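You operate a simulated robot arm through the tools that you are given. There is no shell and no other tool.

You are at the controls of a simulated two-armed robot. One attempt, no reset.

Task
One carrier sits up on the pins. Seat it properly, release the jam and index once.
Fine: run knob to HAND before touching it and back to RUN before you release the jam; the three carriers on the rail ride one station on.
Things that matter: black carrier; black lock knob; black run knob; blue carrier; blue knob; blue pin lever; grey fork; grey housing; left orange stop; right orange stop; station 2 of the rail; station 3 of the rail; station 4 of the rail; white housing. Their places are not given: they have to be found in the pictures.

The check looks at the end state, three seconds after you hand in, the way a careful person would. Anything else that was tipped, shoved, dropped, spilled or broken makes it a failure.

Robot
Two 7-joint arms with fingered hands on one trunk that stands fixed in place. Base frame: the origin is at the foot of the trunk, x ahead of it, y to its left, z up. Lengths are in mm, angles in degrees, forces in N, time in s.
The left shoulder is at [99, 128, 1086], the right one opposite. Each reaches about 1156 mm from its shoulder. Payload 5 kg a hand.
The tool frame of a hand sits at the grasp point between the pads (the TCP): z along the fingers, y along the line on which they close. The tips reach 37 mm beyond it. The gripper opens to 124 mm; its body begins 43 mm behind the TCP. The gripper is a hand of 3 fingers: y runs from the thumb to the fingers, the wrist lies at [-21, -116, -203] in the tool frame, and closing takes about 1.5 s.
Orientation is told as [roll, pitch, yaw] about the base's x, y, z axes, in that order, counted from this pose: with the fingers straight down and the wrist toward the robot, the tool's x, y and z point along [0, 1, 0], [1, 0, 0] and [0, 0, -1] of the base frame.

Tools
- The arms move only by the tool servo_tool. It takes "left_series", "right_series" or both (then of equal length, played together; a hand with none holds still); each is a list of rows, each a list of 7 numbers: the shift along the tool's x, y, z in mm, then the turn, a rotation vector about the tool's x, y, z in degrees, then the opening in per cent of the stroke, from 0 (shut) to 100 (fully open). In form: [[dx, dy, dz, wx, wy, wz, claw], ...]. A call has 1 to 20 rows; each row is the pose to reach, as a shift and turn from the pose commanded when the call began, along the tool's axes at that moment. A row lasts 0.2 s, in which the tool goes at most 50 mm and 8.6 degrees; a call with a longer step from one row to the next is refused whole, and so is a gripper value outside its range. A pose out of reach is approached as far as the arm can. The call stops where the force on the tool passes 40 N (or 10 N more than at its start, if that is more) or the arm is blocked; 0.2 s more then pass. Each finger travels about 45 mm/s and halts on what it meets, pressing with about 29 N; the grip force reading is that of the motor and also rises with nothing between the fingers. The clock runs only during rows and for 0.2 s after the last one: add rows that repeat a pose to give the fingers time. It gives the time, the measured TCP pose, the force on the tool (base axes), the opening and the grip force at its end, in the units of the frame above (readings bear some noise), with the torque about the TCP (base axes, N m) and any sound that the robot's microphone picked up.
- Cameras (640 x 400 px; columns grow to the right, rows downward): "scene" is now at [260.7, -44.1, 1267]; the picture's right is [-0.47, -0.88, 0.00], its down [-0.33, 0.18, -0.93] and it looks along [0.82, -0.44, -0.38] (base axes); focal length 214 px, centre (320, 200). "left" rides on the left gripper at [-73, -104, -154] in its tool frame; the picture's right is [-0.83, -0.26, 0.49], its down [0.51, -0.72, 0.47] and it looks along [0.23, 0.64, 0.73] (tool axes); focal length 243 px, centre (320, 200). "right" rides on the right gripper at [72, -104, -154] in its tool frame; the picture's right is [-0.83, 0.26, -0.49], its down [-0.51, -0.72, 0.47] and it looks along [-0.23, 0.64, 0.73] (tool axes); focal length 243 px, centre (320, 200).
- grab_frame(camera): a new picture of that camera. It takes no simulated time.
- lift_body(by): moves the trunk up (or, below 0, down) by that many mm; the arms and the scene camera ride with it, the base frame stays. It gives what a move gives, with no picture.
- set_grasp(shape, hand): the hand has 3 fingers and takes this shape, open, in about a second: jaw (thumb against the fingers, like two jaws); tri (thumb and two fingers); tip (a fingertip pinch); poke (one finger out to press); point (the index stretched); flat (the hand flat); cup (the hand cupped); fist (a fist). The gripper value then closes the fingers along that shape, each until it touches; the sizes above hold for jaw. It gives what a move gives, with no picture.
- aim_head(pan, tilt): turns the head with the scene camera to pan (to the left, within 80 degrees either way) and tilt (down, from -29 to 69), counted from straight ahead of the robot (the tilt from the chest, where the trunk bows). It gives what a move gives.
- locate(camera, pixels): for up to 12 pixels [column, row] of the newest picture of that camera ("zoom" is the newest enlarged one), the place [x, y, z] in the base frame of the surface seen there, good to about 3 mm. It takes no simulated time.
- inspect(camera, box): a new picture of the part [left, top, right, bottom] of that camera's present view, enlarged. It takes no simulated time.
- close_job(): hands the job in; it is judged then, once.

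Unless the task says otherwise, let go and move clear before handing in.

The tools are called as name(argument=value, ...) on one line, values as JSON. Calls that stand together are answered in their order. servo_tool: Moves the arms, as the interface text tells. Its arguments: {"type":"object","properties":{"left_series":{"type":"array","items":{"type":"array","items":{"type":"number"}}},"right_series":{"type":"array","items":{"type":"array","items":{"type":"number"}}}},"required":[]} The other tools are called the same way: lift_body (by) moves the trunk up or down; set_grasp (shape, hand) gives the hand a shape; aim_head (pan, tilt) turns the head that bears the scene camera; grab_frame (camera) takes a picture; locate (camera, pixels) gives the place of the surface under pixels of a picture; inspect (camera, box) takes an enlarged picture of a part of a camera's view; close_job () hands the job in.

At the start:

```text
time_s: 0.0
left_tcp_pos: [689.9, -17.3, 1279.2]
left_orientation: [0.0, 0.0, 0.1]
left_contact_force: [0.5, -0.1, 0.1]
left_moment: [-0.03, 0.01, 0.0]
left_grip_width: 123.7
left_gripper_force: 0.0
left_shape: jaw
right_tcp_pos: [449.3, -505.8, 1279.4]
right_orientation: [0.0, -0.2, 0.2]
right_contact_force: [0.1, 0.6, 0.0]
right_moment: [0.02, -0.01, 0.0]
right_grip_width: 124.0
right_gripper_force: 0.2
right_shape: jaw
trunk travel left (down, up): [-275.0, 288.0]
head pan, tilt (commanded): [-28.3, 22.2]
```

scene: 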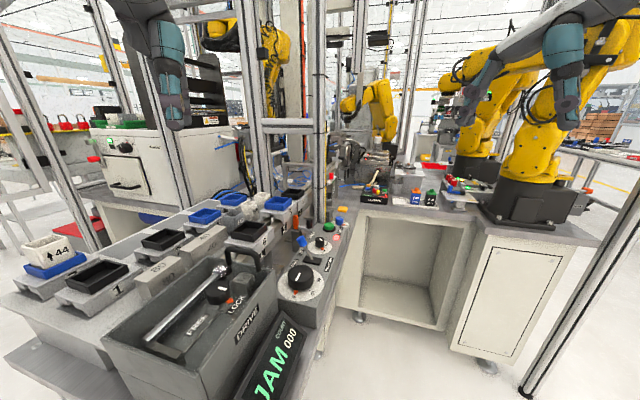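
right: 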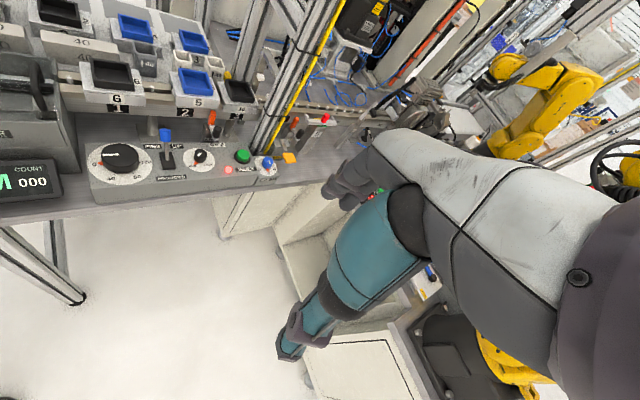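
left: 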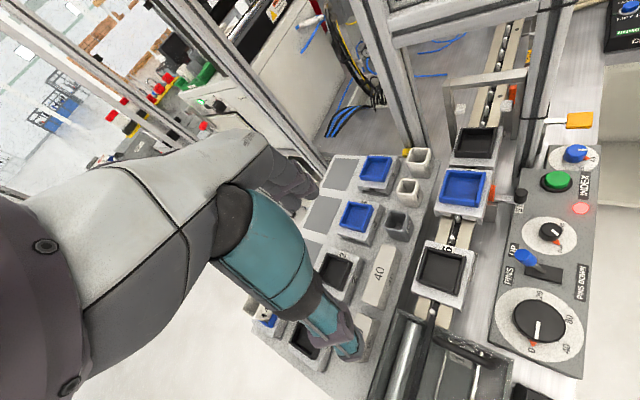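

The first pictures show a bench with a rail, carriers, a panel with knobs, and a "JAM 000" display. I'll look closer at the rail and the panel before moving anything.

inspect(camera="scene", box=[130, 160, 370, 310])

inspect(camera="left", box=[360, 60, 640, 235])

inspect(camera="left", box=[360, 225, 640, 400])

inspect(camera="right", box=[0, 0, 320, 200])

```text
2.67 times, centred on (250, 235) of scene
```

zoom: 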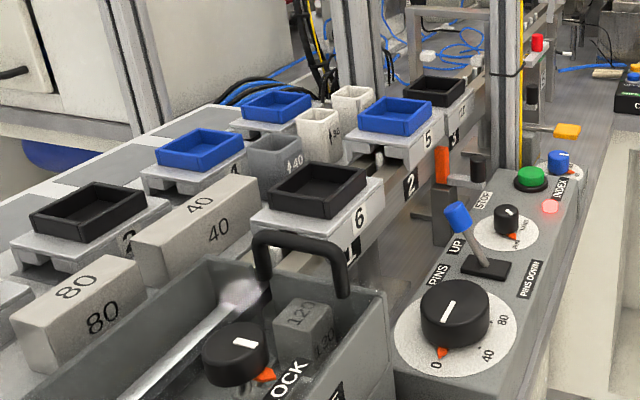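

```text
2.29 times, centred on (500, 148) of left
```

zoom: 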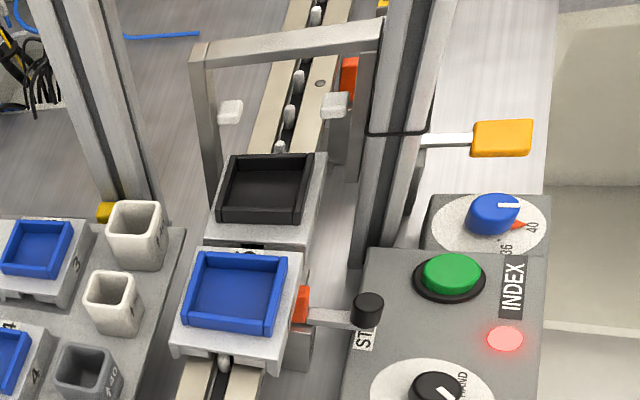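

```text
2.29 times, centred on (500, 312) of left
```

zoom: 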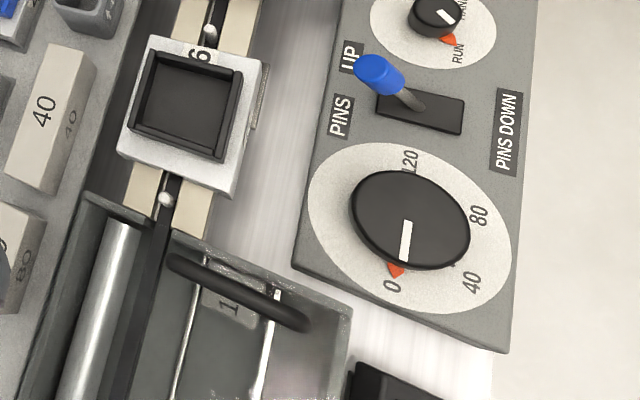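

```text
2.00 times, centred on (160, 100) of right
```

zoom: 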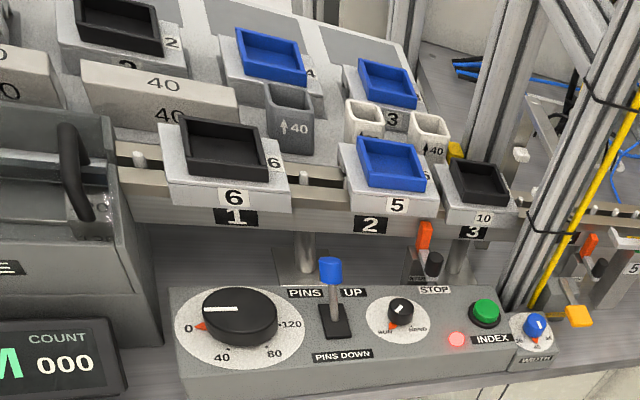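

The blue carrier 5 at station 2 (scene pixel ~260,203) may be the raised one. I'll check it by measuring heights, and look at the rest of the cell from more views.

aim_head(pan=-15, tilt=40)

grab_frame(camera="scene")

```text
time_s: 0.8
left_tcp_pos: [691.2, -16.6, 1279.1]
left_orientation: [0.0, 0.0, 0.0]
left_contact_force: [-0.1, -0.2, -0.9]
left_moment: [0.01, 0.02, 0.04]
left_grip_width: 123.7
left_gripper_force: 0.1
left_shape: jaw
right_tcp_pos: [449.7, -505.1, 1278.5]
right_orientation: [0.1, 0.0, 0.1]
right_contact_force: [0.1, 0.7, -0.2]
right_moment: [0.01, -0.02, -0.02]
right_grip_width: 123.9
right_gripper_force: 0.0
right_shape: jaw
trunk travel left (down, up): [-275.0, 288.0]
head pan, tilt (commanded): [-15.0, 40.0]
```

```text
taken
```

scene: 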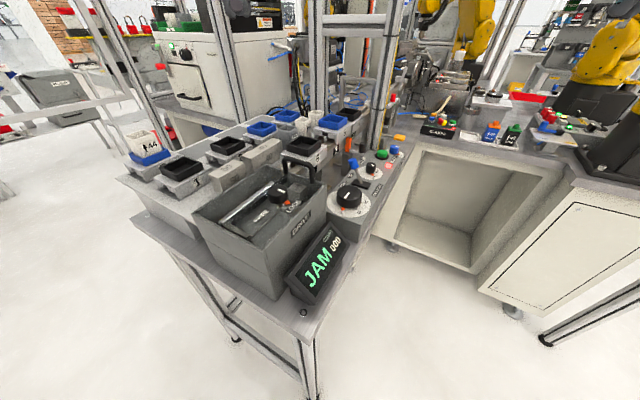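

inspect(camera="scene", box=[120, 90, 280, 190])

inspect(camera="scene", box=[270, 90, 430, 190])

inspect(camera="scene", box=[190, 150, 410, 290])

inspect(camera="scene", box=[310, 40, 440, 125])

```text
4.00 times, centred on (200, 140) of scene
```

zoom: 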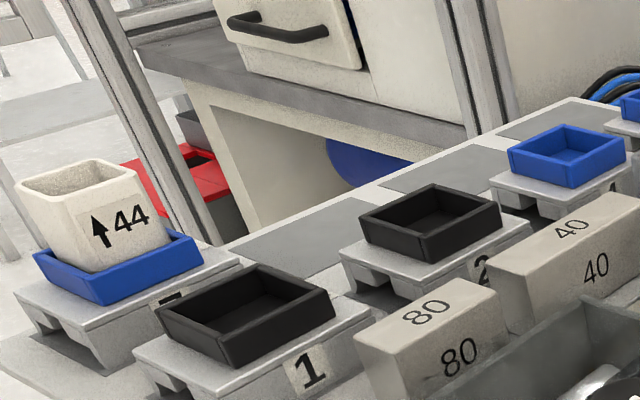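

```text
4.00 times, centred on (350, 140) of scene
```

zoom: 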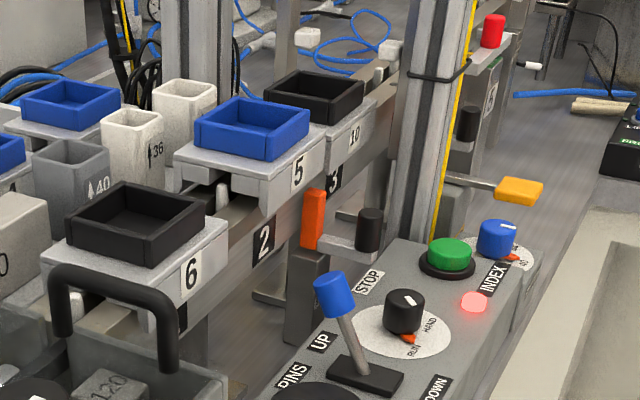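

```text
2.86 times, centred on (300, 220) of scene
```

zoom: 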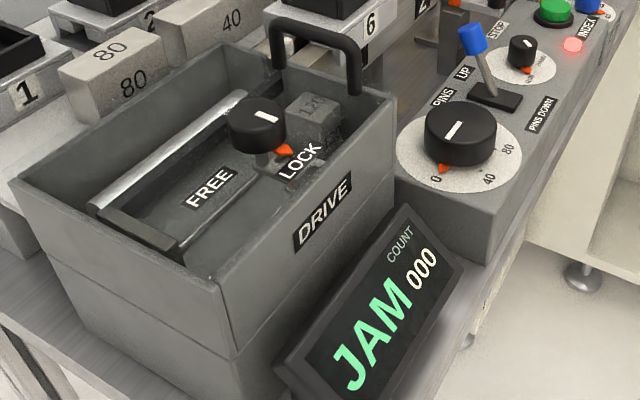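

```text
4.71 times, centred on (375, 82) of scene
```

zoom: 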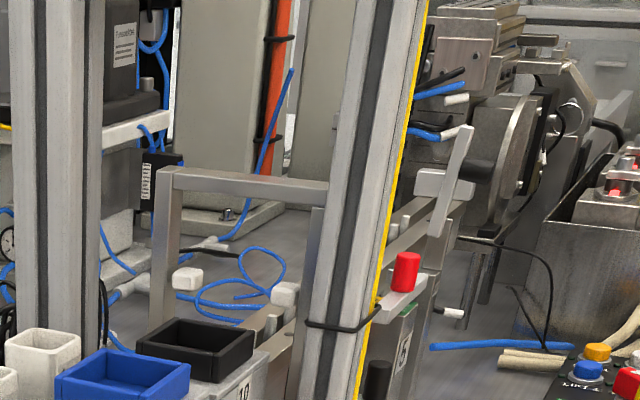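

The drive box shows LOCK/FREE, the panel knobs have orange pointers, and the display reads JAM. I'll measure carrier heights and the main features in the scene picture.

inspect(camera="scene", box=[270, 90, 400, 175])

locate(camera="scene", pixels=[[331, 121], [351, 112], [303, 146], [316, 134], [347, 132], [300, 170], [372, 169], [348, 196], [280, 193], [381, 154], [394, 150], [388, 166]])

```text
4.71 times, centred on (335, 132) of scene
```

zoom: 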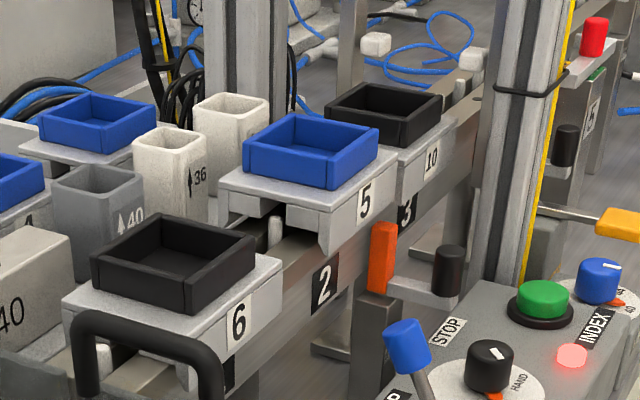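

```text
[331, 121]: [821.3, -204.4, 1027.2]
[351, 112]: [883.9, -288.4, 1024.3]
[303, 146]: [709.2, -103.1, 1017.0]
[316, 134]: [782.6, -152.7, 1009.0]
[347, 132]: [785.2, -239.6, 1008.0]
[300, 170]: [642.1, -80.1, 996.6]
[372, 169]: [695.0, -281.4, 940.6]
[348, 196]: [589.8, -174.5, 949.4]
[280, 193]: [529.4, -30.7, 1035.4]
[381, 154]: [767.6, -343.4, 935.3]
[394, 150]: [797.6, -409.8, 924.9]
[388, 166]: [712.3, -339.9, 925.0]
```

The blue carrier floor is ~10 mm above carrier 6's. I'll measure the rims and plates in the zoom and get the rail direction from the station labels.

locate(camera="zoom", pixels=[[173, 262], [95, 256], [160, 309], [253, 252], [180, 218], [310, 155], [246, 146], [330, 186], [377, 134], [310, 117], [385, 105], [404, 145]])

locate(camera="zoom", pixels=[[275, 283], [230, 290], [380, 152], [340, 195], [440, 132], [276, 230], [103, 355], [458, 88], [325, 290], [405, 212], [383, 240], [450, 262]])

```text
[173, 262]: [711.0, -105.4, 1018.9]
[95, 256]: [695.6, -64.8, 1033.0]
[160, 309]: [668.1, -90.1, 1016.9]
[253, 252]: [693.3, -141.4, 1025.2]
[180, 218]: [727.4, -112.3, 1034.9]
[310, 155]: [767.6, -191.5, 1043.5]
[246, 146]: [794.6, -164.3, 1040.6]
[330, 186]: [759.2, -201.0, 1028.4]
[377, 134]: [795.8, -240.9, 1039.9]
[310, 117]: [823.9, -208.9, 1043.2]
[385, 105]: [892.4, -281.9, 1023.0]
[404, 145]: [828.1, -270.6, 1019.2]
```

```text
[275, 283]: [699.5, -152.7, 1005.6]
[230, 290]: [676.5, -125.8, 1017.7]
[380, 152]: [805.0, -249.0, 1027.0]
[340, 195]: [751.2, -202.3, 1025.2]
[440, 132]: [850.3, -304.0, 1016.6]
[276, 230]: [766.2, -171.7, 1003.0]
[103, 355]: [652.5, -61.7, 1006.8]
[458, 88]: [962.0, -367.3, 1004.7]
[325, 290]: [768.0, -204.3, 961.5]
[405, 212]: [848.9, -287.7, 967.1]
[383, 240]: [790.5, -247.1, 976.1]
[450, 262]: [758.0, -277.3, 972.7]
```

Carrier 5's plate is at z≈1026 while carriers 6 and 10 are at z≈1017, so the blue carrier 5 is the unseated one. Next I'll measure all three carriers' corners with the left hand camera, which looks down on them.

grab_frame(camera="left")

inspect(camera="left", box=[390, 110, 550, 210])

inspect(camera="left", box=[380, 200, 540, 300])

inspect(camera="left", box=[480, 130, 640, 230])

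inspect(camera="left", box=[480, 230, 640, 330])

```text
taken
```

left: 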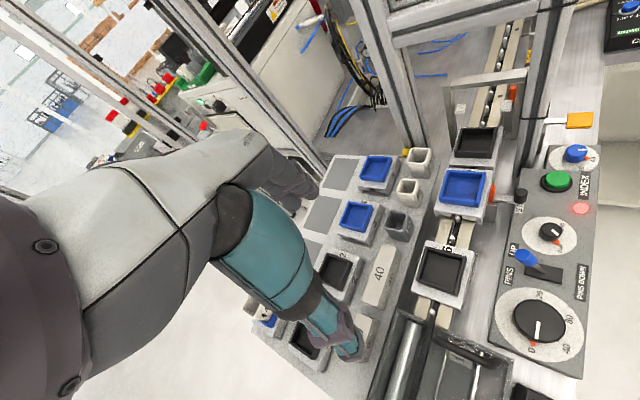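

```text
4.00 times, centred on (470, 160) of left
```

zoom: 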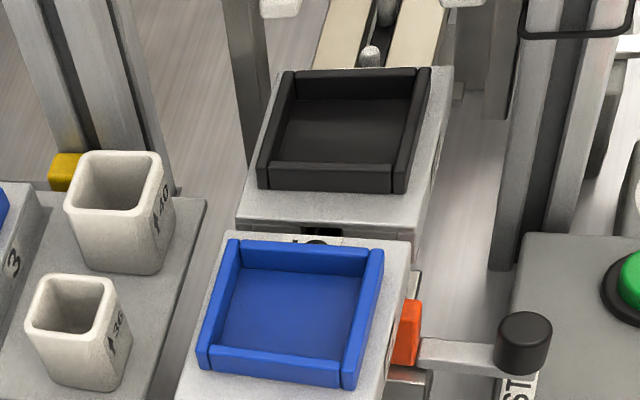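

```text
4.00 times, centred on (460, 250) of left
```

zoom: 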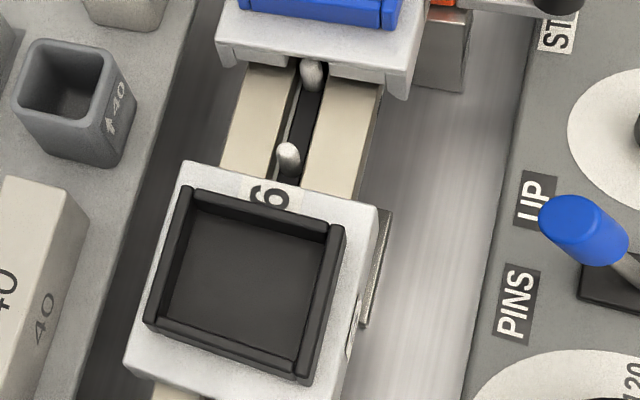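

```text
4.00 times, centred on (560, 180) of left
```

zoom: 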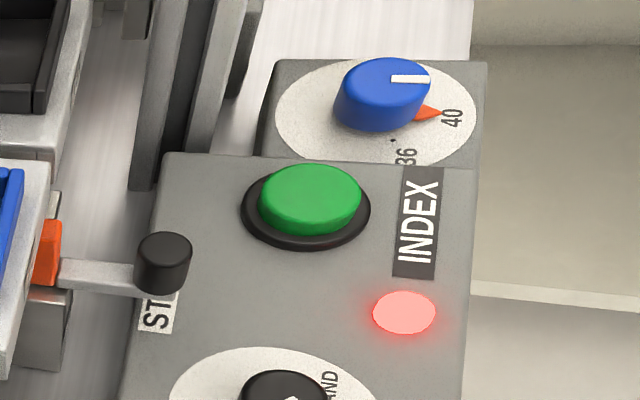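

```text
4.00 times, centred on (560, 280) of left
```

zoom: 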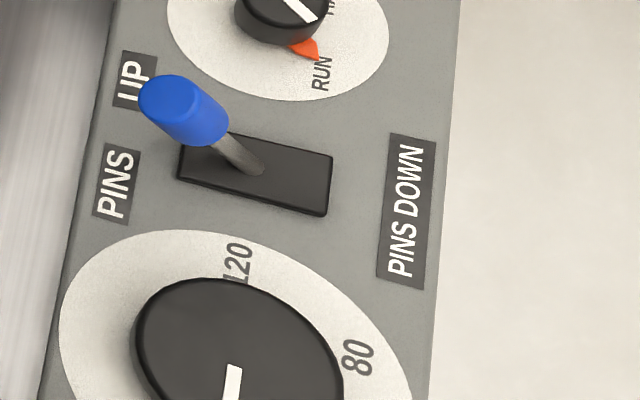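

Two pins are visible between carriers 6 and 5 (pixels ~458,250 and ~467,217 in left). I'll locate the pins and carrier corners precisely.

locate(camera="left", pixels=[[446, 288], [426, 248], [476, 251], [471, 218], [452, 242], [467, 217], [425, 273], [467, 292], [454, 295], [417, 280], [464, 296], [433, 268]])

inspect(camera="left", box=[400, 100, 540, 310])

```text
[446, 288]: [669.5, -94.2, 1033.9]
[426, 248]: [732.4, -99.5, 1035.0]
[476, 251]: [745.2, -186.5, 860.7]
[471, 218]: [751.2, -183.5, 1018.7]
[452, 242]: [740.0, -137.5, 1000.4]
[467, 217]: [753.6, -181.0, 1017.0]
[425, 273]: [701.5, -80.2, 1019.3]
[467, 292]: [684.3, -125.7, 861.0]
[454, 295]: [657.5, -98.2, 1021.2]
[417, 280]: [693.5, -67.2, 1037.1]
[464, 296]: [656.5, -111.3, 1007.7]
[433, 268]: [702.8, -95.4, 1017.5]
```

```text
1.90 times, centred on (470, 205) of left
```

zoom: 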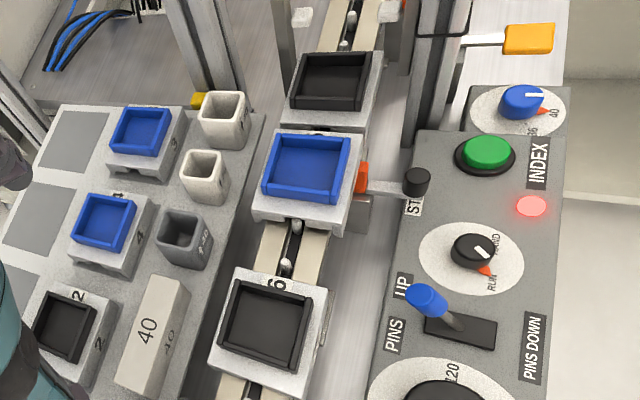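

I'll take a zoom per carrier and locate its rim corners for exact centres.

inspect(camera="left", box=[400, 230, 496, 290])

locate(camera="zoom", pixels=[[320, 200], [100, 100], [540, 100], [320, 60], [200, 60], [420, 60]])

```text
6.67 times, centred on (448, 260) of left
```

zoom: 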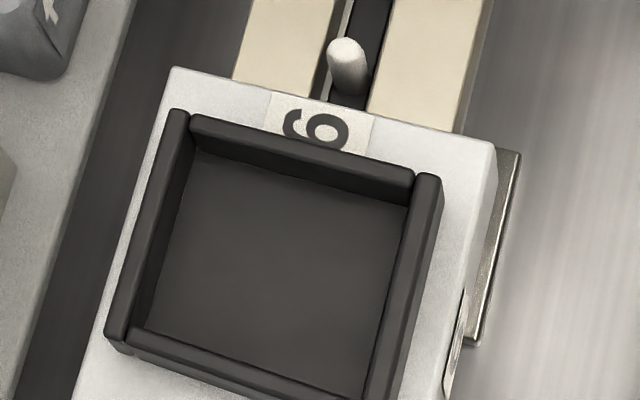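

```text
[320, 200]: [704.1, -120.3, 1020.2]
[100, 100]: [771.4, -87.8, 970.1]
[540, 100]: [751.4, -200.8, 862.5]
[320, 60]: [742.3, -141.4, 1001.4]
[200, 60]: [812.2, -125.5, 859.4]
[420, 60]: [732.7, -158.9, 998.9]
```

locate(camera="zoom", pixels=[[178, 116], [430, 180], [112, 335], [175, 74], [490, 150], [350, 50], [300, 60], [480, 20], [245, 80], [290, 40], [445, 110], [505, 160]])

inspect(camera="left", box=[416, 160, 512, 220])

locate(camera="zoom", pixels=[[320, 200]])

```text
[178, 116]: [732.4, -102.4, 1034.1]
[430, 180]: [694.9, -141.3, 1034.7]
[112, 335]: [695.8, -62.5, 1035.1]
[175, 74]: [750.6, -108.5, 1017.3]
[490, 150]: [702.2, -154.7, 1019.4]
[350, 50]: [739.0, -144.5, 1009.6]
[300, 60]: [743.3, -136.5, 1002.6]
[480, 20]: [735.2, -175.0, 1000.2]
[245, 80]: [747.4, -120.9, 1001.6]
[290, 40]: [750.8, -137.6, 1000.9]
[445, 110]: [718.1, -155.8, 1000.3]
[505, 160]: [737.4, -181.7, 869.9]
```

```text
6.67 times, centred on (464, 190) of left
```

zoom: 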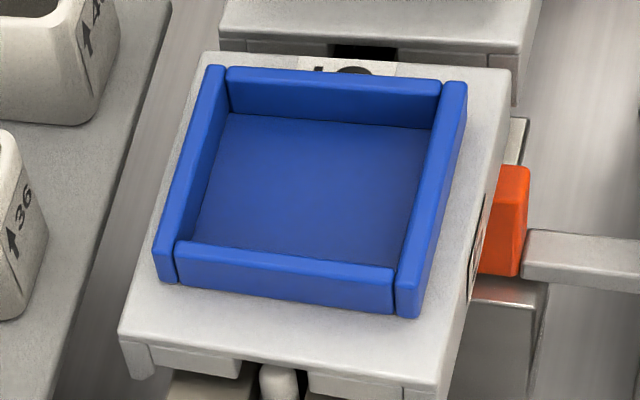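

```text
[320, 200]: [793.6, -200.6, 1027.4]
```

locate(camera="zoom", pixels=[[216, 70], [455, 88], [165, 275], [407, 310], [206, 60], [505, 75], [125, 325], [450, 385], [277, 380], [512, 175], [530, 245], [350, 70]])

inspect(camera="left", box=[432, 110, 528, 170])

locate(camera="zoom", pixels=[[320, 200]])

```text
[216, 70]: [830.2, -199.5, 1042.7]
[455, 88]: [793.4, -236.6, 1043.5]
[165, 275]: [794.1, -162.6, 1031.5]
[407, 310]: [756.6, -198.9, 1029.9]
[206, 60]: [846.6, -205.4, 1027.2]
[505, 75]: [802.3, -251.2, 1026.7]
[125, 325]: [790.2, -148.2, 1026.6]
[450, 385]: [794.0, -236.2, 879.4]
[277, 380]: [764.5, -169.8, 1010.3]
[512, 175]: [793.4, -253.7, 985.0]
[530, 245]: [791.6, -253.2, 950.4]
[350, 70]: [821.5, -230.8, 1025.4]
```

```text
6.67 times, centred on (480, 140) of left
```

zoom: 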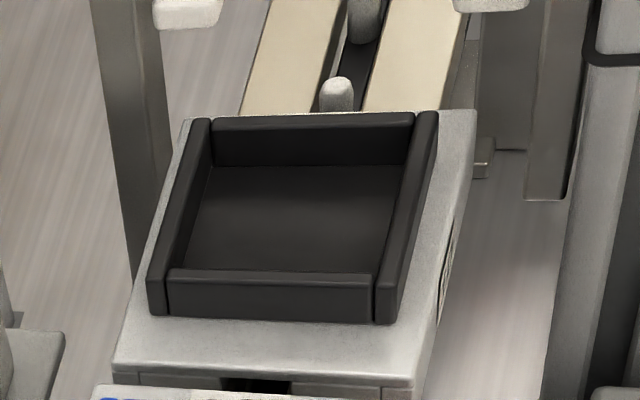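

```text
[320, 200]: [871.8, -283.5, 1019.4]
```

locate(camera="zoom", pixels=[[204, 124], [428, 118], [157, 312], [386, 320], [188, 125], [470, 115], [118, 370], [410, 382], [338, 85], [367, 15], [250, 386], [440, 40]])

inspect(camera="left", box=[440, 0, 568, 80])

locate(camera="zoom", pixels=[[320, 200]])

```text
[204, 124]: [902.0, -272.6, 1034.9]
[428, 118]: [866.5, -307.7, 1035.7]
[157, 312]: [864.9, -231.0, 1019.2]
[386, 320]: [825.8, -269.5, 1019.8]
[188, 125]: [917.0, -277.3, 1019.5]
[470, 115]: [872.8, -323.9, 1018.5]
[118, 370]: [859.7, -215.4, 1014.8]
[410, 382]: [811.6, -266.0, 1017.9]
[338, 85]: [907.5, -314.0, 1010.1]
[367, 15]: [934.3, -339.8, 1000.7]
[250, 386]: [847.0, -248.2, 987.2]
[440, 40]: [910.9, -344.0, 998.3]
```

```text
5.00 times, centred on (504, 40) of left
```

zoom: 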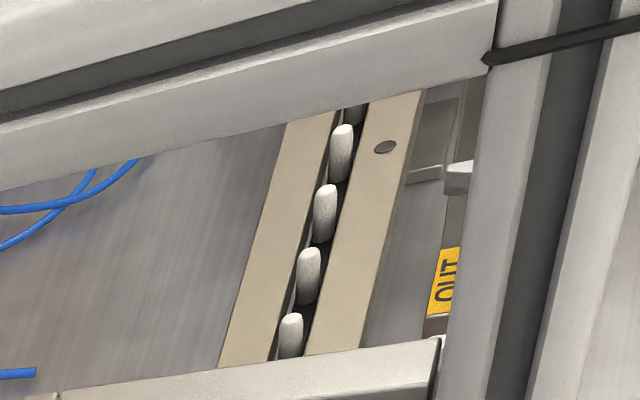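

```text
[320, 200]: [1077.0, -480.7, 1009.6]
```

Stations are 120 mm apart along the 45° rail. Carriers 6 and 10 sit 240 mm apart, and carrier 5 is ~17.5 mm too far forward, resting on the pins. Now I'll study the drive box and how the jam is released.

inspect(camera="scene", box=[200, 160, 328, 240])

inspect(camera="scene", box=[264, 130, 344, 180])

inspect(camera="scene", box=[320, 140, 416, 200])

inspect(camera="scene", box=[270, 210, 366, 300])

```text
5.00 times, centred on (264, 200) of scene
```

zoom: 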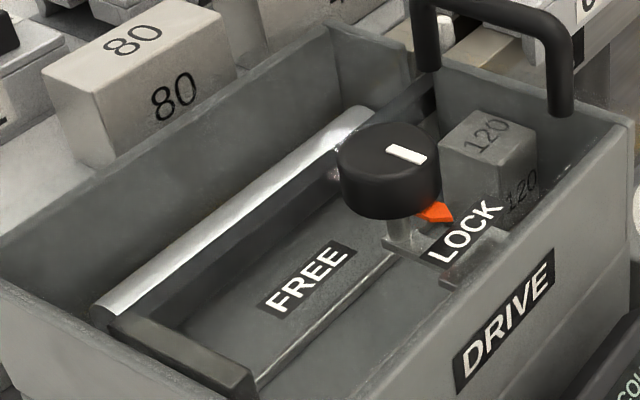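

```text
8.00 times, centred on (304, 155) of scene
```

zoom: 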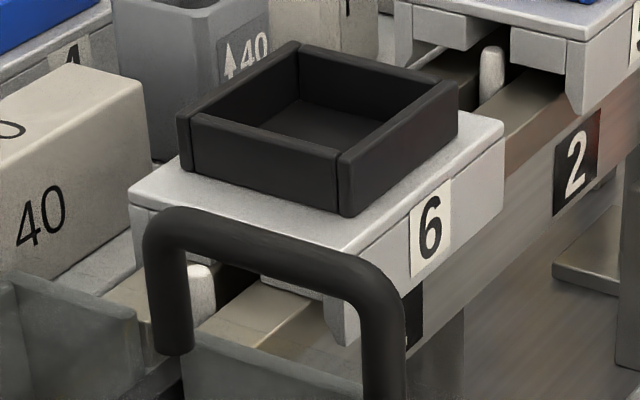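

```text
6.67 times, centred on (368, 170) of scene
```

zoom: 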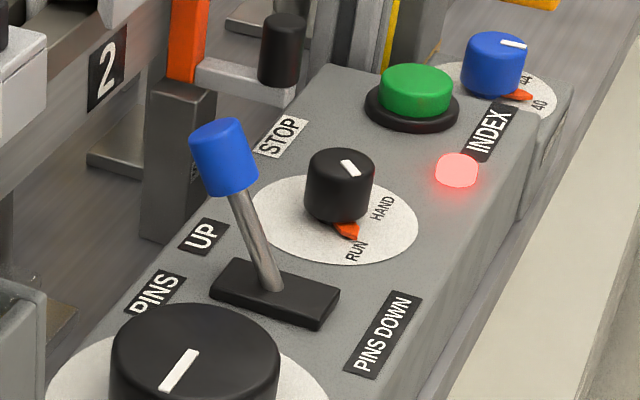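

```text
4.44 times, centred on (318, 255) of scene
```

zoom: 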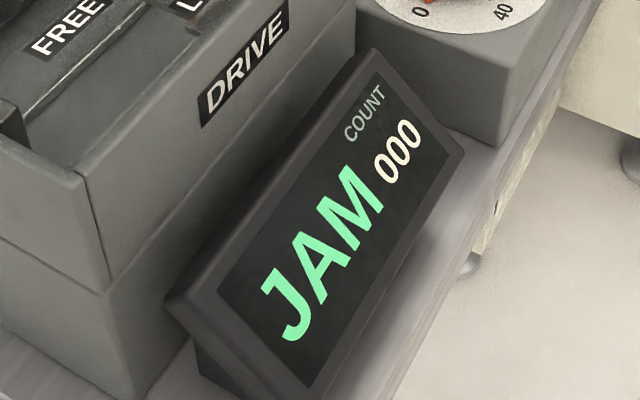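

The drive box holds the LOCK/FREE knob, gauge block 120 and a black U handle. I need detail on the stops and the right end of the rail, so I'll zoom with the right hand camera.

grab_frame(camera="right")

inspect(camera="right", box=[180, 70, 340, 170])

inspect(camera="right", box=[140, 90, 268, 170])

inspect(camera="right", box=[80, 130, 208, 210])

inspect(camera="right", box=[0, 60, 128, 140])

inspect(camera="right", box=[270, 90, 398, 170])

```text
taken
```

right: 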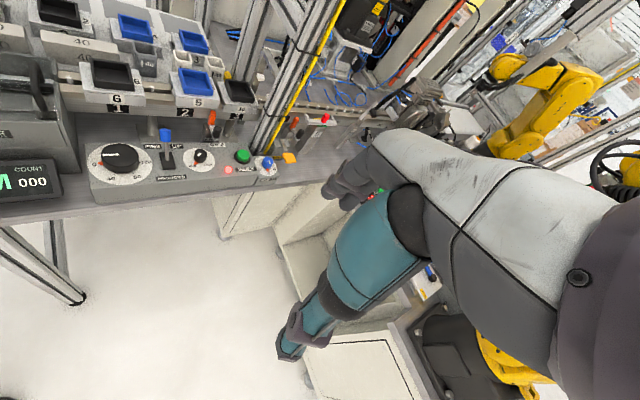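

```text
4.00 times, centred on (260, 120) of right
```

zoom: 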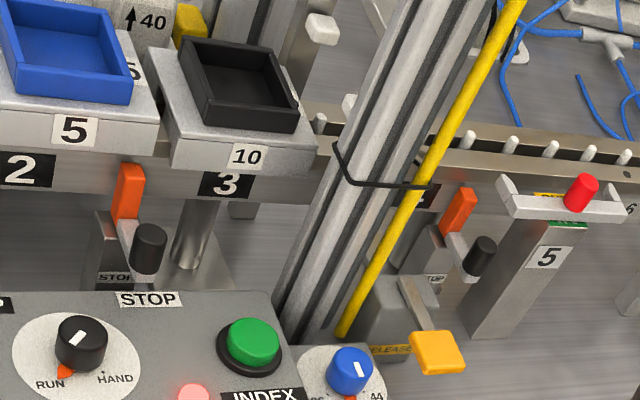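

```text
5.00 times, centred on (204, 130) of right
```

zoom: 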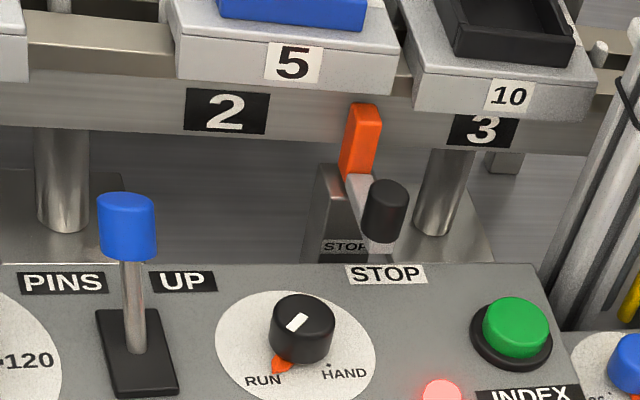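

```text
5.00 times, centred on (144, 170) of right
```

zoom: 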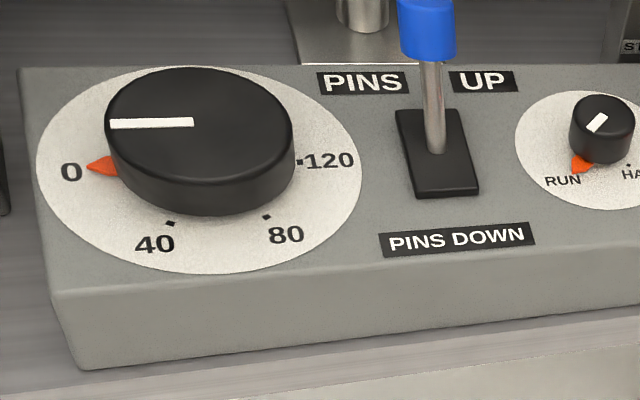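

```text
5.00 times, centred on (64, 100) of right
```

zoom: 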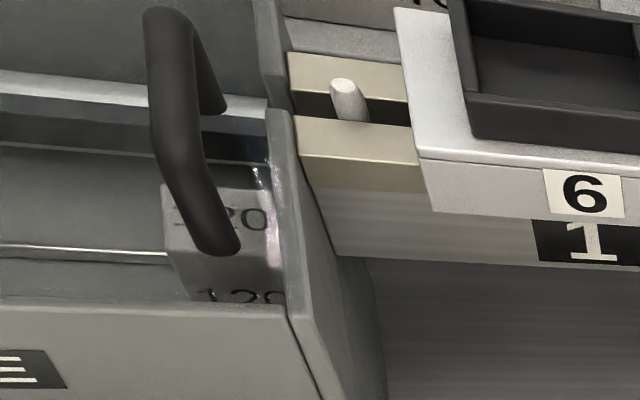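

```text
5.00 times, centred on (334, 130) of right
```

zoom: 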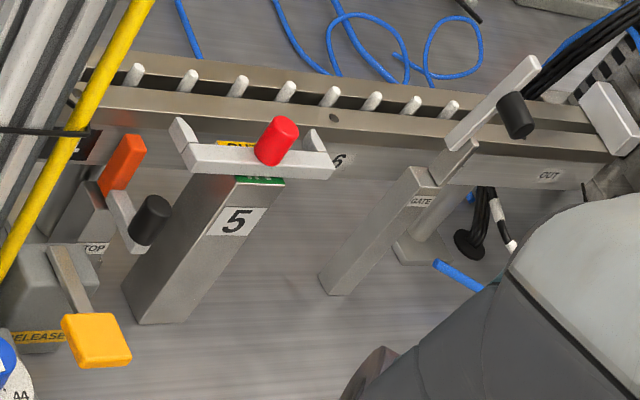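

There's an amber paddle on a grey box labelled RELEASE (right pixel ~290,158) just right of the post, which looks like the jam release. I'll look at it more closely from every camera.

inspect(camera="right", box=[250, 130, 330, 180])

locate(camera="right", pixels=[[290, 158], [281, 143], [268, 162], [242, 156], [199, 155], [165, 133], [227, 171], [212, 117], [217, 131], [294, 122], [301, 132], [325, 118]])

inspect(camera="left", box=[530, 90, 626, 150])

inspect(camera="scene", box=[360, 100, 440, 160])

```text
8.00 times, centred on (290, 155) of right
```

zoom: 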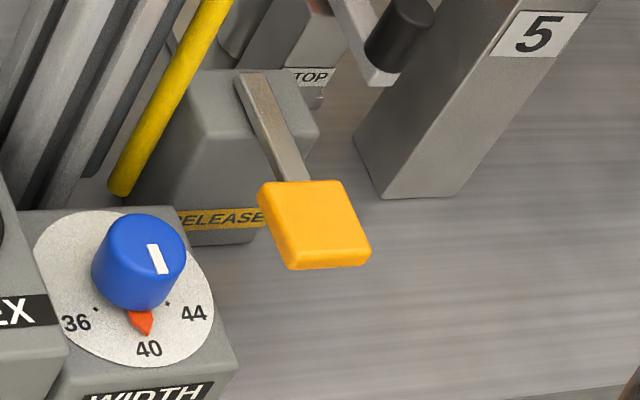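

```text
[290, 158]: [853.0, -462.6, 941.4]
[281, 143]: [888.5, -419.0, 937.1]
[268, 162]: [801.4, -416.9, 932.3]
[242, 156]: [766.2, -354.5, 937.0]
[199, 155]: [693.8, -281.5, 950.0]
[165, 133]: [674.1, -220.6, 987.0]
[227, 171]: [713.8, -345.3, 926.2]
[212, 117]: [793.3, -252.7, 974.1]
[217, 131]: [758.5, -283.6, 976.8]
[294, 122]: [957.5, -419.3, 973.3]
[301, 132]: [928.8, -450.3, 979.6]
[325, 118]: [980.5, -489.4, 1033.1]
```

```text
6.67 times, centred on (578, 120) of left
```

zoom: 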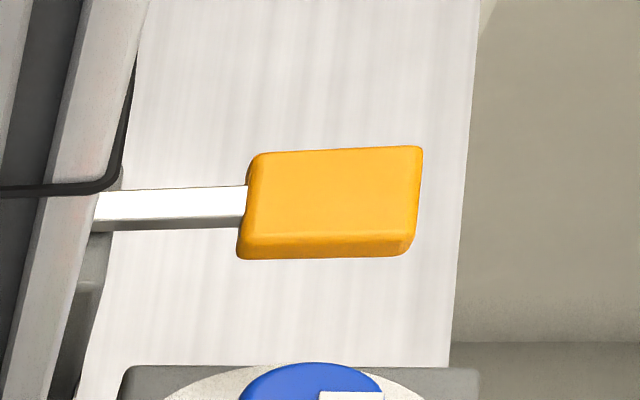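

```text
6.67 times, centred on (400, 130) of scene
```

zoom: 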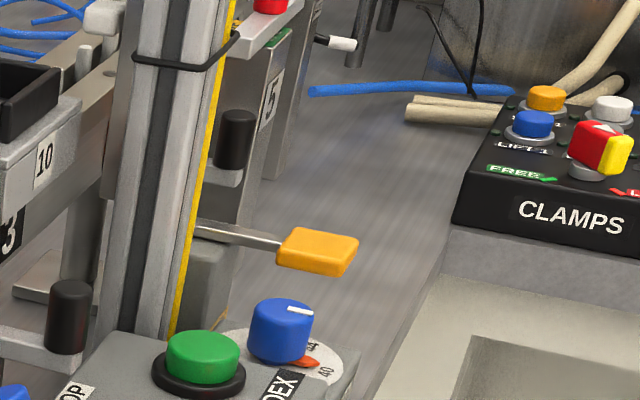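

The RELEASE paddle is at about (853,-463,941). I'll study the orange stops to see whether they are in or out of the carriers' path.

inspect(camera="scene", box=[334, 130, 382, 180])

inspect(camera="right", box=[190, 95, 254, 145])

inspect(camera="right", box=[270, 95, 350, 145])

inspect(camera="left", box=[470, 160, 550, 230])

```text
8.00 times, centred on (358, 155) of scene
```

zoom: 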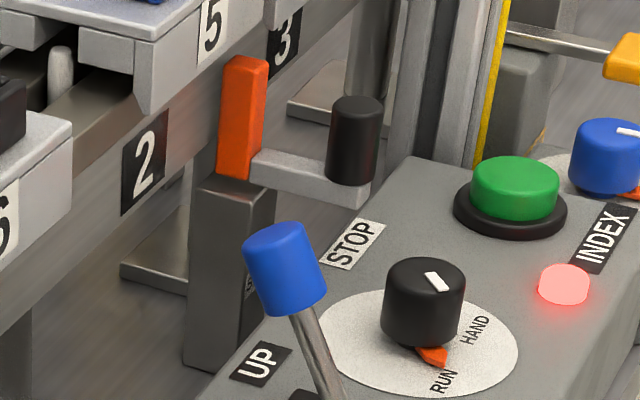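

```text
8.00 times, centred on (222, 120) of right
```

zoom: 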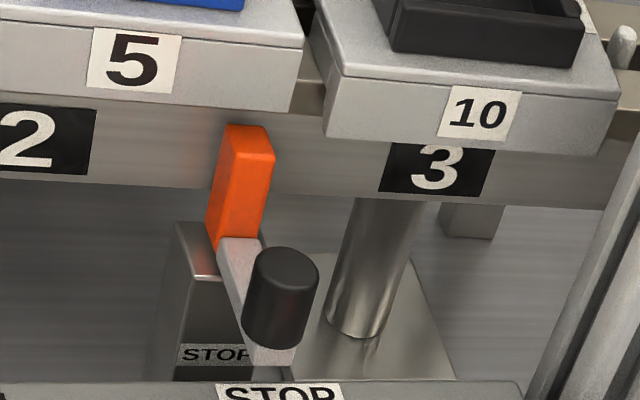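

```text
8.00 times, centred on (310, 120) of right
```

zoom: 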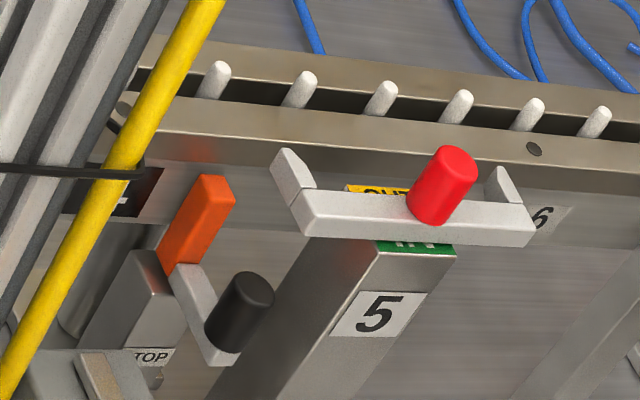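

```text
5.71 times, centred on (510, 195) of left
```

zoom: 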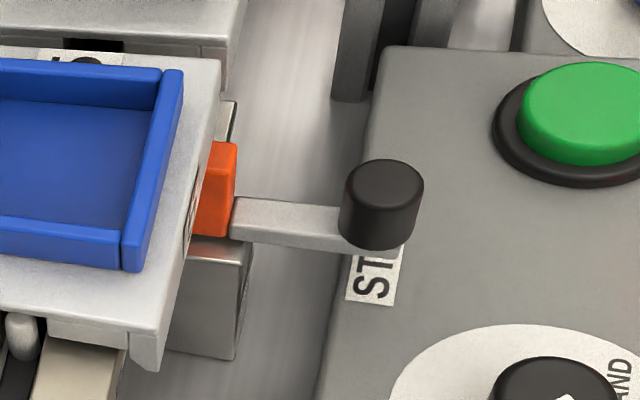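

inspect(camera="right", box=[190, 95, 254, 145])

locate(camera="zoom", pixels=[[245, 132], [240, 160], [225, 235], [268, 158], [240, 250], [270, 355], [285, 255], [200, 45], [200, 100], [400, 140], [400, 90], [600, 130]])

inspect(camera="right", box=[270, 95, 350, 145])

locate(camera="zoom", pixels=[[215, 180], [200, 205], [175, 265], [235, 195], [190, 280], [240, 290], [440, 180], [300, 160], [500, 190], [400, 230], [220, 75], [120, 110]])

```text
8.00 times, centred on (222, 120) of right
```

zoom: 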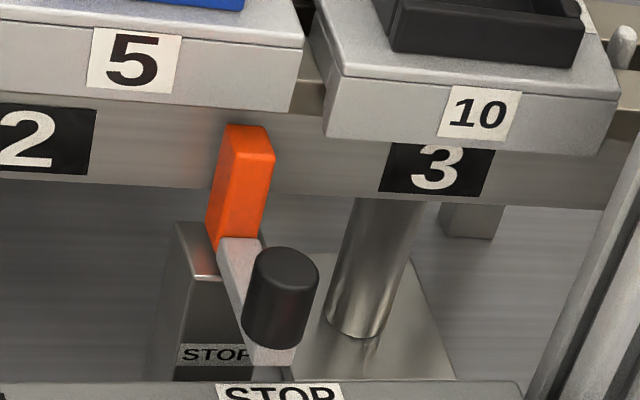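

```text
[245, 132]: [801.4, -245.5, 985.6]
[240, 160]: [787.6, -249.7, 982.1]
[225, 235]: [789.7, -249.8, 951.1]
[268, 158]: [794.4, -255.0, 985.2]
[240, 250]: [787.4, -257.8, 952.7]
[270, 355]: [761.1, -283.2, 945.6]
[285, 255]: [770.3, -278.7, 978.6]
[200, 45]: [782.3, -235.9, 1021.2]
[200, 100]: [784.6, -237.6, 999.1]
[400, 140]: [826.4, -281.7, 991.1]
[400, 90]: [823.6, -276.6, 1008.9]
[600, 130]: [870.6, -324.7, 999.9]
```

```text
8.00 times, centred on (310, 120) of right
```

zoom: 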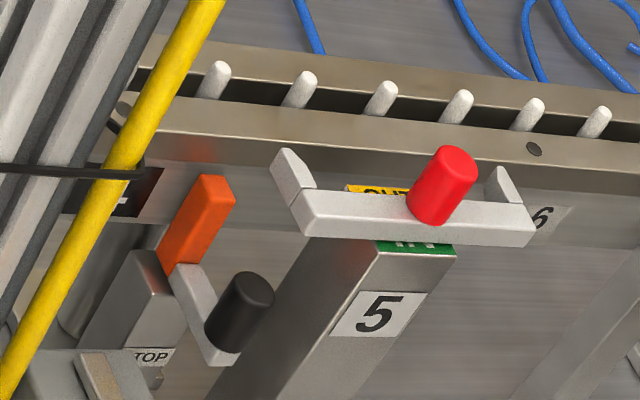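

```text
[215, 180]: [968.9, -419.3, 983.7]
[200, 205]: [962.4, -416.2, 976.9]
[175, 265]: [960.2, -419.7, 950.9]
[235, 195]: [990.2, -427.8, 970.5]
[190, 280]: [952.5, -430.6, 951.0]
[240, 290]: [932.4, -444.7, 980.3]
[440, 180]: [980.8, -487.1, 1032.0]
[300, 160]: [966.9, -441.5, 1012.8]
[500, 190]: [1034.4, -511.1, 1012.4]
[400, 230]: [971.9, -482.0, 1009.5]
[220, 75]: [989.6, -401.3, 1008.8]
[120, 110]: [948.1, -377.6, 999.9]
```

Both stop blades top out at z≈986, below the carriers (bottom ≈991), so the stops are out of the way and must be left alone. Next I'll measure obstacles around carrier 5: cups, posts, gate, table edge.

inspect(camera="left", box=[380, 130, 540, 230])

locate(camera="zoom", pixels=[[150, 80], [200, 90], [155, 105], [120, 200], [160, 210], [100, 250], [150, 285], [220, 150], [570, 140], [540, 130], [610, 60], [250, 130]])

locate(camera="left", pixels=[[522, 170], [535, 130], [549, 100], [460, 108], [504, 103], [415, 100], [420, 80], [470, 100], [430, 180], [420, 210], [410, 170], [400, 230]])

```text
4.00 times, centred on (460, 180) of left
```

zoom: 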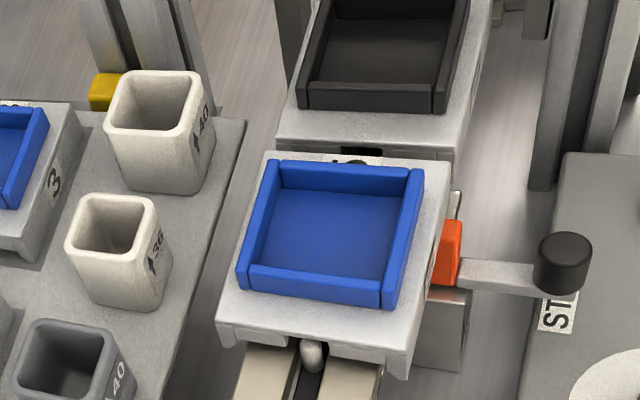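

```text
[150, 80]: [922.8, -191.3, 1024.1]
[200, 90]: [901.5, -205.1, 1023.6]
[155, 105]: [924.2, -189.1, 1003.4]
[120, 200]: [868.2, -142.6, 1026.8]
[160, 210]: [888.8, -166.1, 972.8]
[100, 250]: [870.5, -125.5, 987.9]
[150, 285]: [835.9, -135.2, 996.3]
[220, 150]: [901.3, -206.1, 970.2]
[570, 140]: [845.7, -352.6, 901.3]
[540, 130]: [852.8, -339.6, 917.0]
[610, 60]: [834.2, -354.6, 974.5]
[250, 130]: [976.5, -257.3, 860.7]
```

```text
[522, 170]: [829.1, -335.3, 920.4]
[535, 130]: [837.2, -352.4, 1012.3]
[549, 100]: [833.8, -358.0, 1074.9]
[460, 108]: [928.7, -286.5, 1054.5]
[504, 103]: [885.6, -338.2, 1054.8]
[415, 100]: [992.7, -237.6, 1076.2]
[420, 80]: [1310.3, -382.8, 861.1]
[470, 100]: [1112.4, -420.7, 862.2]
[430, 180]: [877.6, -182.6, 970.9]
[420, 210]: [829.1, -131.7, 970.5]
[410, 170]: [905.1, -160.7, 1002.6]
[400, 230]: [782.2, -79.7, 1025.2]
```

The cups, stop knob and posts are mapped. The post by the panel starts near (830,-335) and the cups top out at z≈1027. Now I'll measure the run knob, its marks and the lever closely.

inspect(camera="left", box=[510, 210, 606, 270])

locate(camera="zoom", pixels=[[320, 200], [250, 150], [330, 100]])

inspect(camera="right", box=[160, 135, 240, 185])

locate(camera="zoom", pixels=[[320, 200], [315, 130]])

```text
6.67 times, centred on (558, 240) of left
```

zoom: 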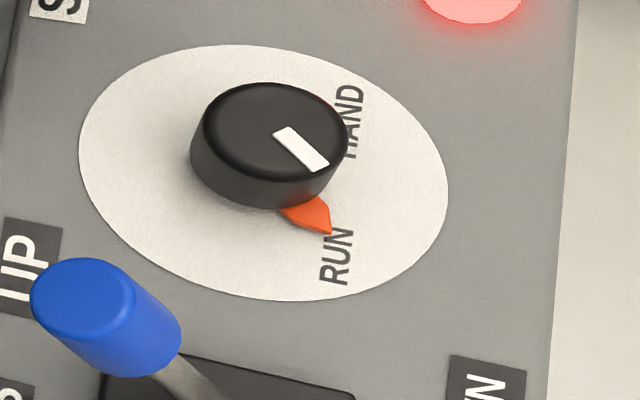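

```text
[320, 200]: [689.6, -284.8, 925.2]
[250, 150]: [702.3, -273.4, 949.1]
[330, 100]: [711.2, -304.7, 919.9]
```

```text
8.00 times, centred on (200, 160) of right
```

zoom: 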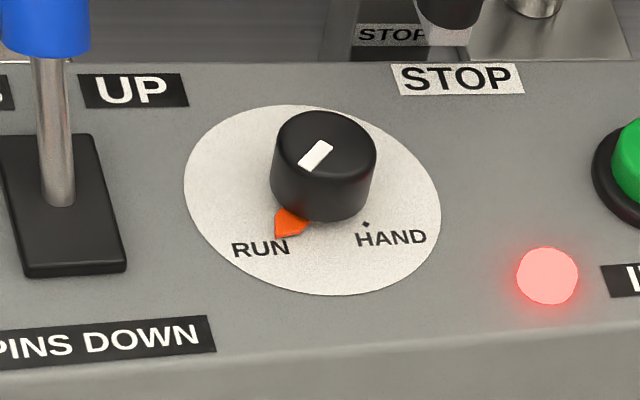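

```text
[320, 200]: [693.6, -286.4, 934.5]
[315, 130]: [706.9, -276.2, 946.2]
```

locate(camera="zoom", pixels=[[277, 234], [366, 225], [185, 190], [440, 205], [310, 107], [335, 294], [276, 140], [375, 140], [325, 115], [325, 172], [327, 145], [330, 215]])

inspect(camera="left", box=[510, 210, 606, 270])

locate(camera="zoom", pixels=[[275, 130], [205, 125], [345, 140], [270, 88], [275, 175], [332, 232], [322, 168], [95, 280], [80, 265], [130, 300], [150, 370], [320, 98]])

```text
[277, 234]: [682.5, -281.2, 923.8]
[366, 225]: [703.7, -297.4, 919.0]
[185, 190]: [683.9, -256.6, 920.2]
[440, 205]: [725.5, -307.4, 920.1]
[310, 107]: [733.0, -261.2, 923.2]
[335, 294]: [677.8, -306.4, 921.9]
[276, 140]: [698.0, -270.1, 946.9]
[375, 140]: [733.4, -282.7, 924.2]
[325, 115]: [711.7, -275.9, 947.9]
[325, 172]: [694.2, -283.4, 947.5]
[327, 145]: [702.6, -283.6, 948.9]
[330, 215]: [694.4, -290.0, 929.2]
```

```text
6.67 times, centred on (558, 240) of left
```

zoom: 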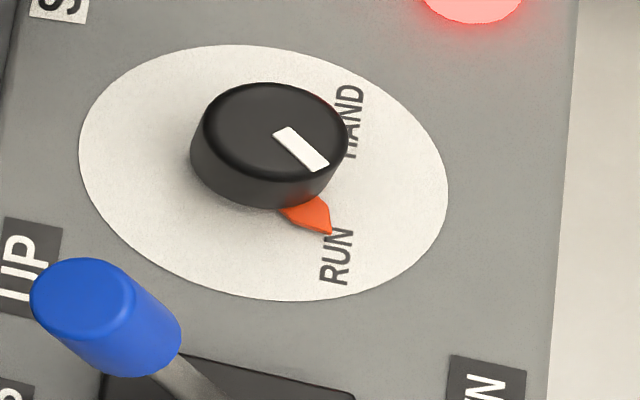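

```text
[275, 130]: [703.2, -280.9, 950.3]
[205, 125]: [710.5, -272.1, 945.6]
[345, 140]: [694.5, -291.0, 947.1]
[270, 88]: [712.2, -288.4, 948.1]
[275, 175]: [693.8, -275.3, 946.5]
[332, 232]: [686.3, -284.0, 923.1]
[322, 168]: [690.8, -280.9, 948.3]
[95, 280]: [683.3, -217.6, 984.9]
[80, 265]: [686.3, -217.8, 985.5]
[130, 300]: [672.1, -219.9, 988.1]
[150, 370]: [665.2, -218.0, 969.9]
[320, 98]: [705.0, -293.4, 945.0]
```

The run knob centre is (703,-282), top z≈949, Ø≈25. RUN points at 180° and HAND at 270°, so the knob needs +90° (counter-clockwise from above). I'll check the shape of the hands with the head camera before going in.

aim_head(pan=-62, tilt=5)

inspect(camera="scene", box=[220, 100, 460, 300])

aim_head(pan=0, tilt=15)

grab_frame(camera="scene")

```text
time_s: 2.0
left_tcp_pos: [689.8, -16.4, 1278.8]
left_orientation: [0.0, -0.1, 0.1]
left_contact_force: [0.0, 0.4, -0.3]
left_moment: [0.0, 0.01, 0.0]
left_grip_width: 123.7
left_gripper_force: 0.0
left_shape: jaw
right_tcp_pos: [449.3, -505.0, 1277.4]
right_orientation: [0.1, 0.0, 0.2]
right_contact_force: [-0.2, 0.2, -0.8]
right_moment: [-0.02, 0.02, -0.03]
right_grip_width: 123.3
right_gripper_force: 0.2
right_shape: jaw
trunk travel left (down, up): [-275.0, 288.0]
head pan, tilt (commanded): [-62.0, 5.0]
```

```text
2.00 times, centred on (340, 200) of scene
```

zoom: 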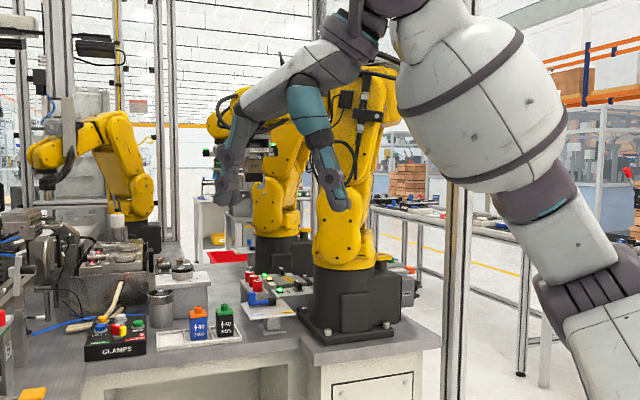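

```text
time_s: 3.3
left_tcp_pos: [690.3, -17.0, 1277.8]
left_orientation: [0.0, 0.0, 0.1]
left_contact_force: [0.1, -0.2, -0.4]
left_moment: [-0.02, -0.04, -0.03]
left_grip_width: 123.9
left_gripper_force: 0.0
left_shape: jaw
right_tcp_pos: [449.3, -505.7, 1277.5]
right_orientation: [0.0, -0.1, 0.1]
right_contact_force: [0.1, 0.6, -0.5]
right_moment: [-0.01, -0.01, 0.02]
right_grip_width: 123.8
right_gripper_force: 0.0
right_shape: jaw
trunk travel left (down, up): [-275.0, 288.0]
head pan, tilt (commanded): [0.0, 15.0]
```

```text
taken
```

scene: 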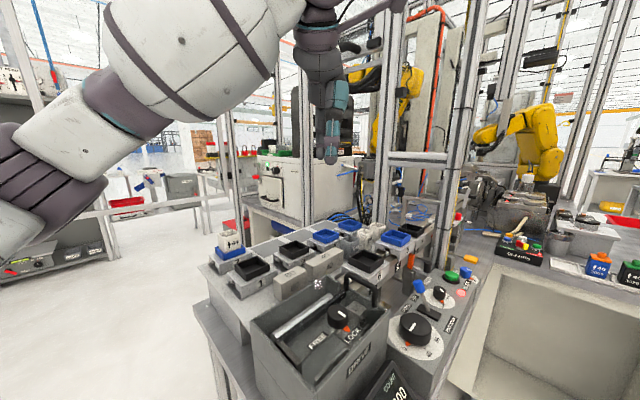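

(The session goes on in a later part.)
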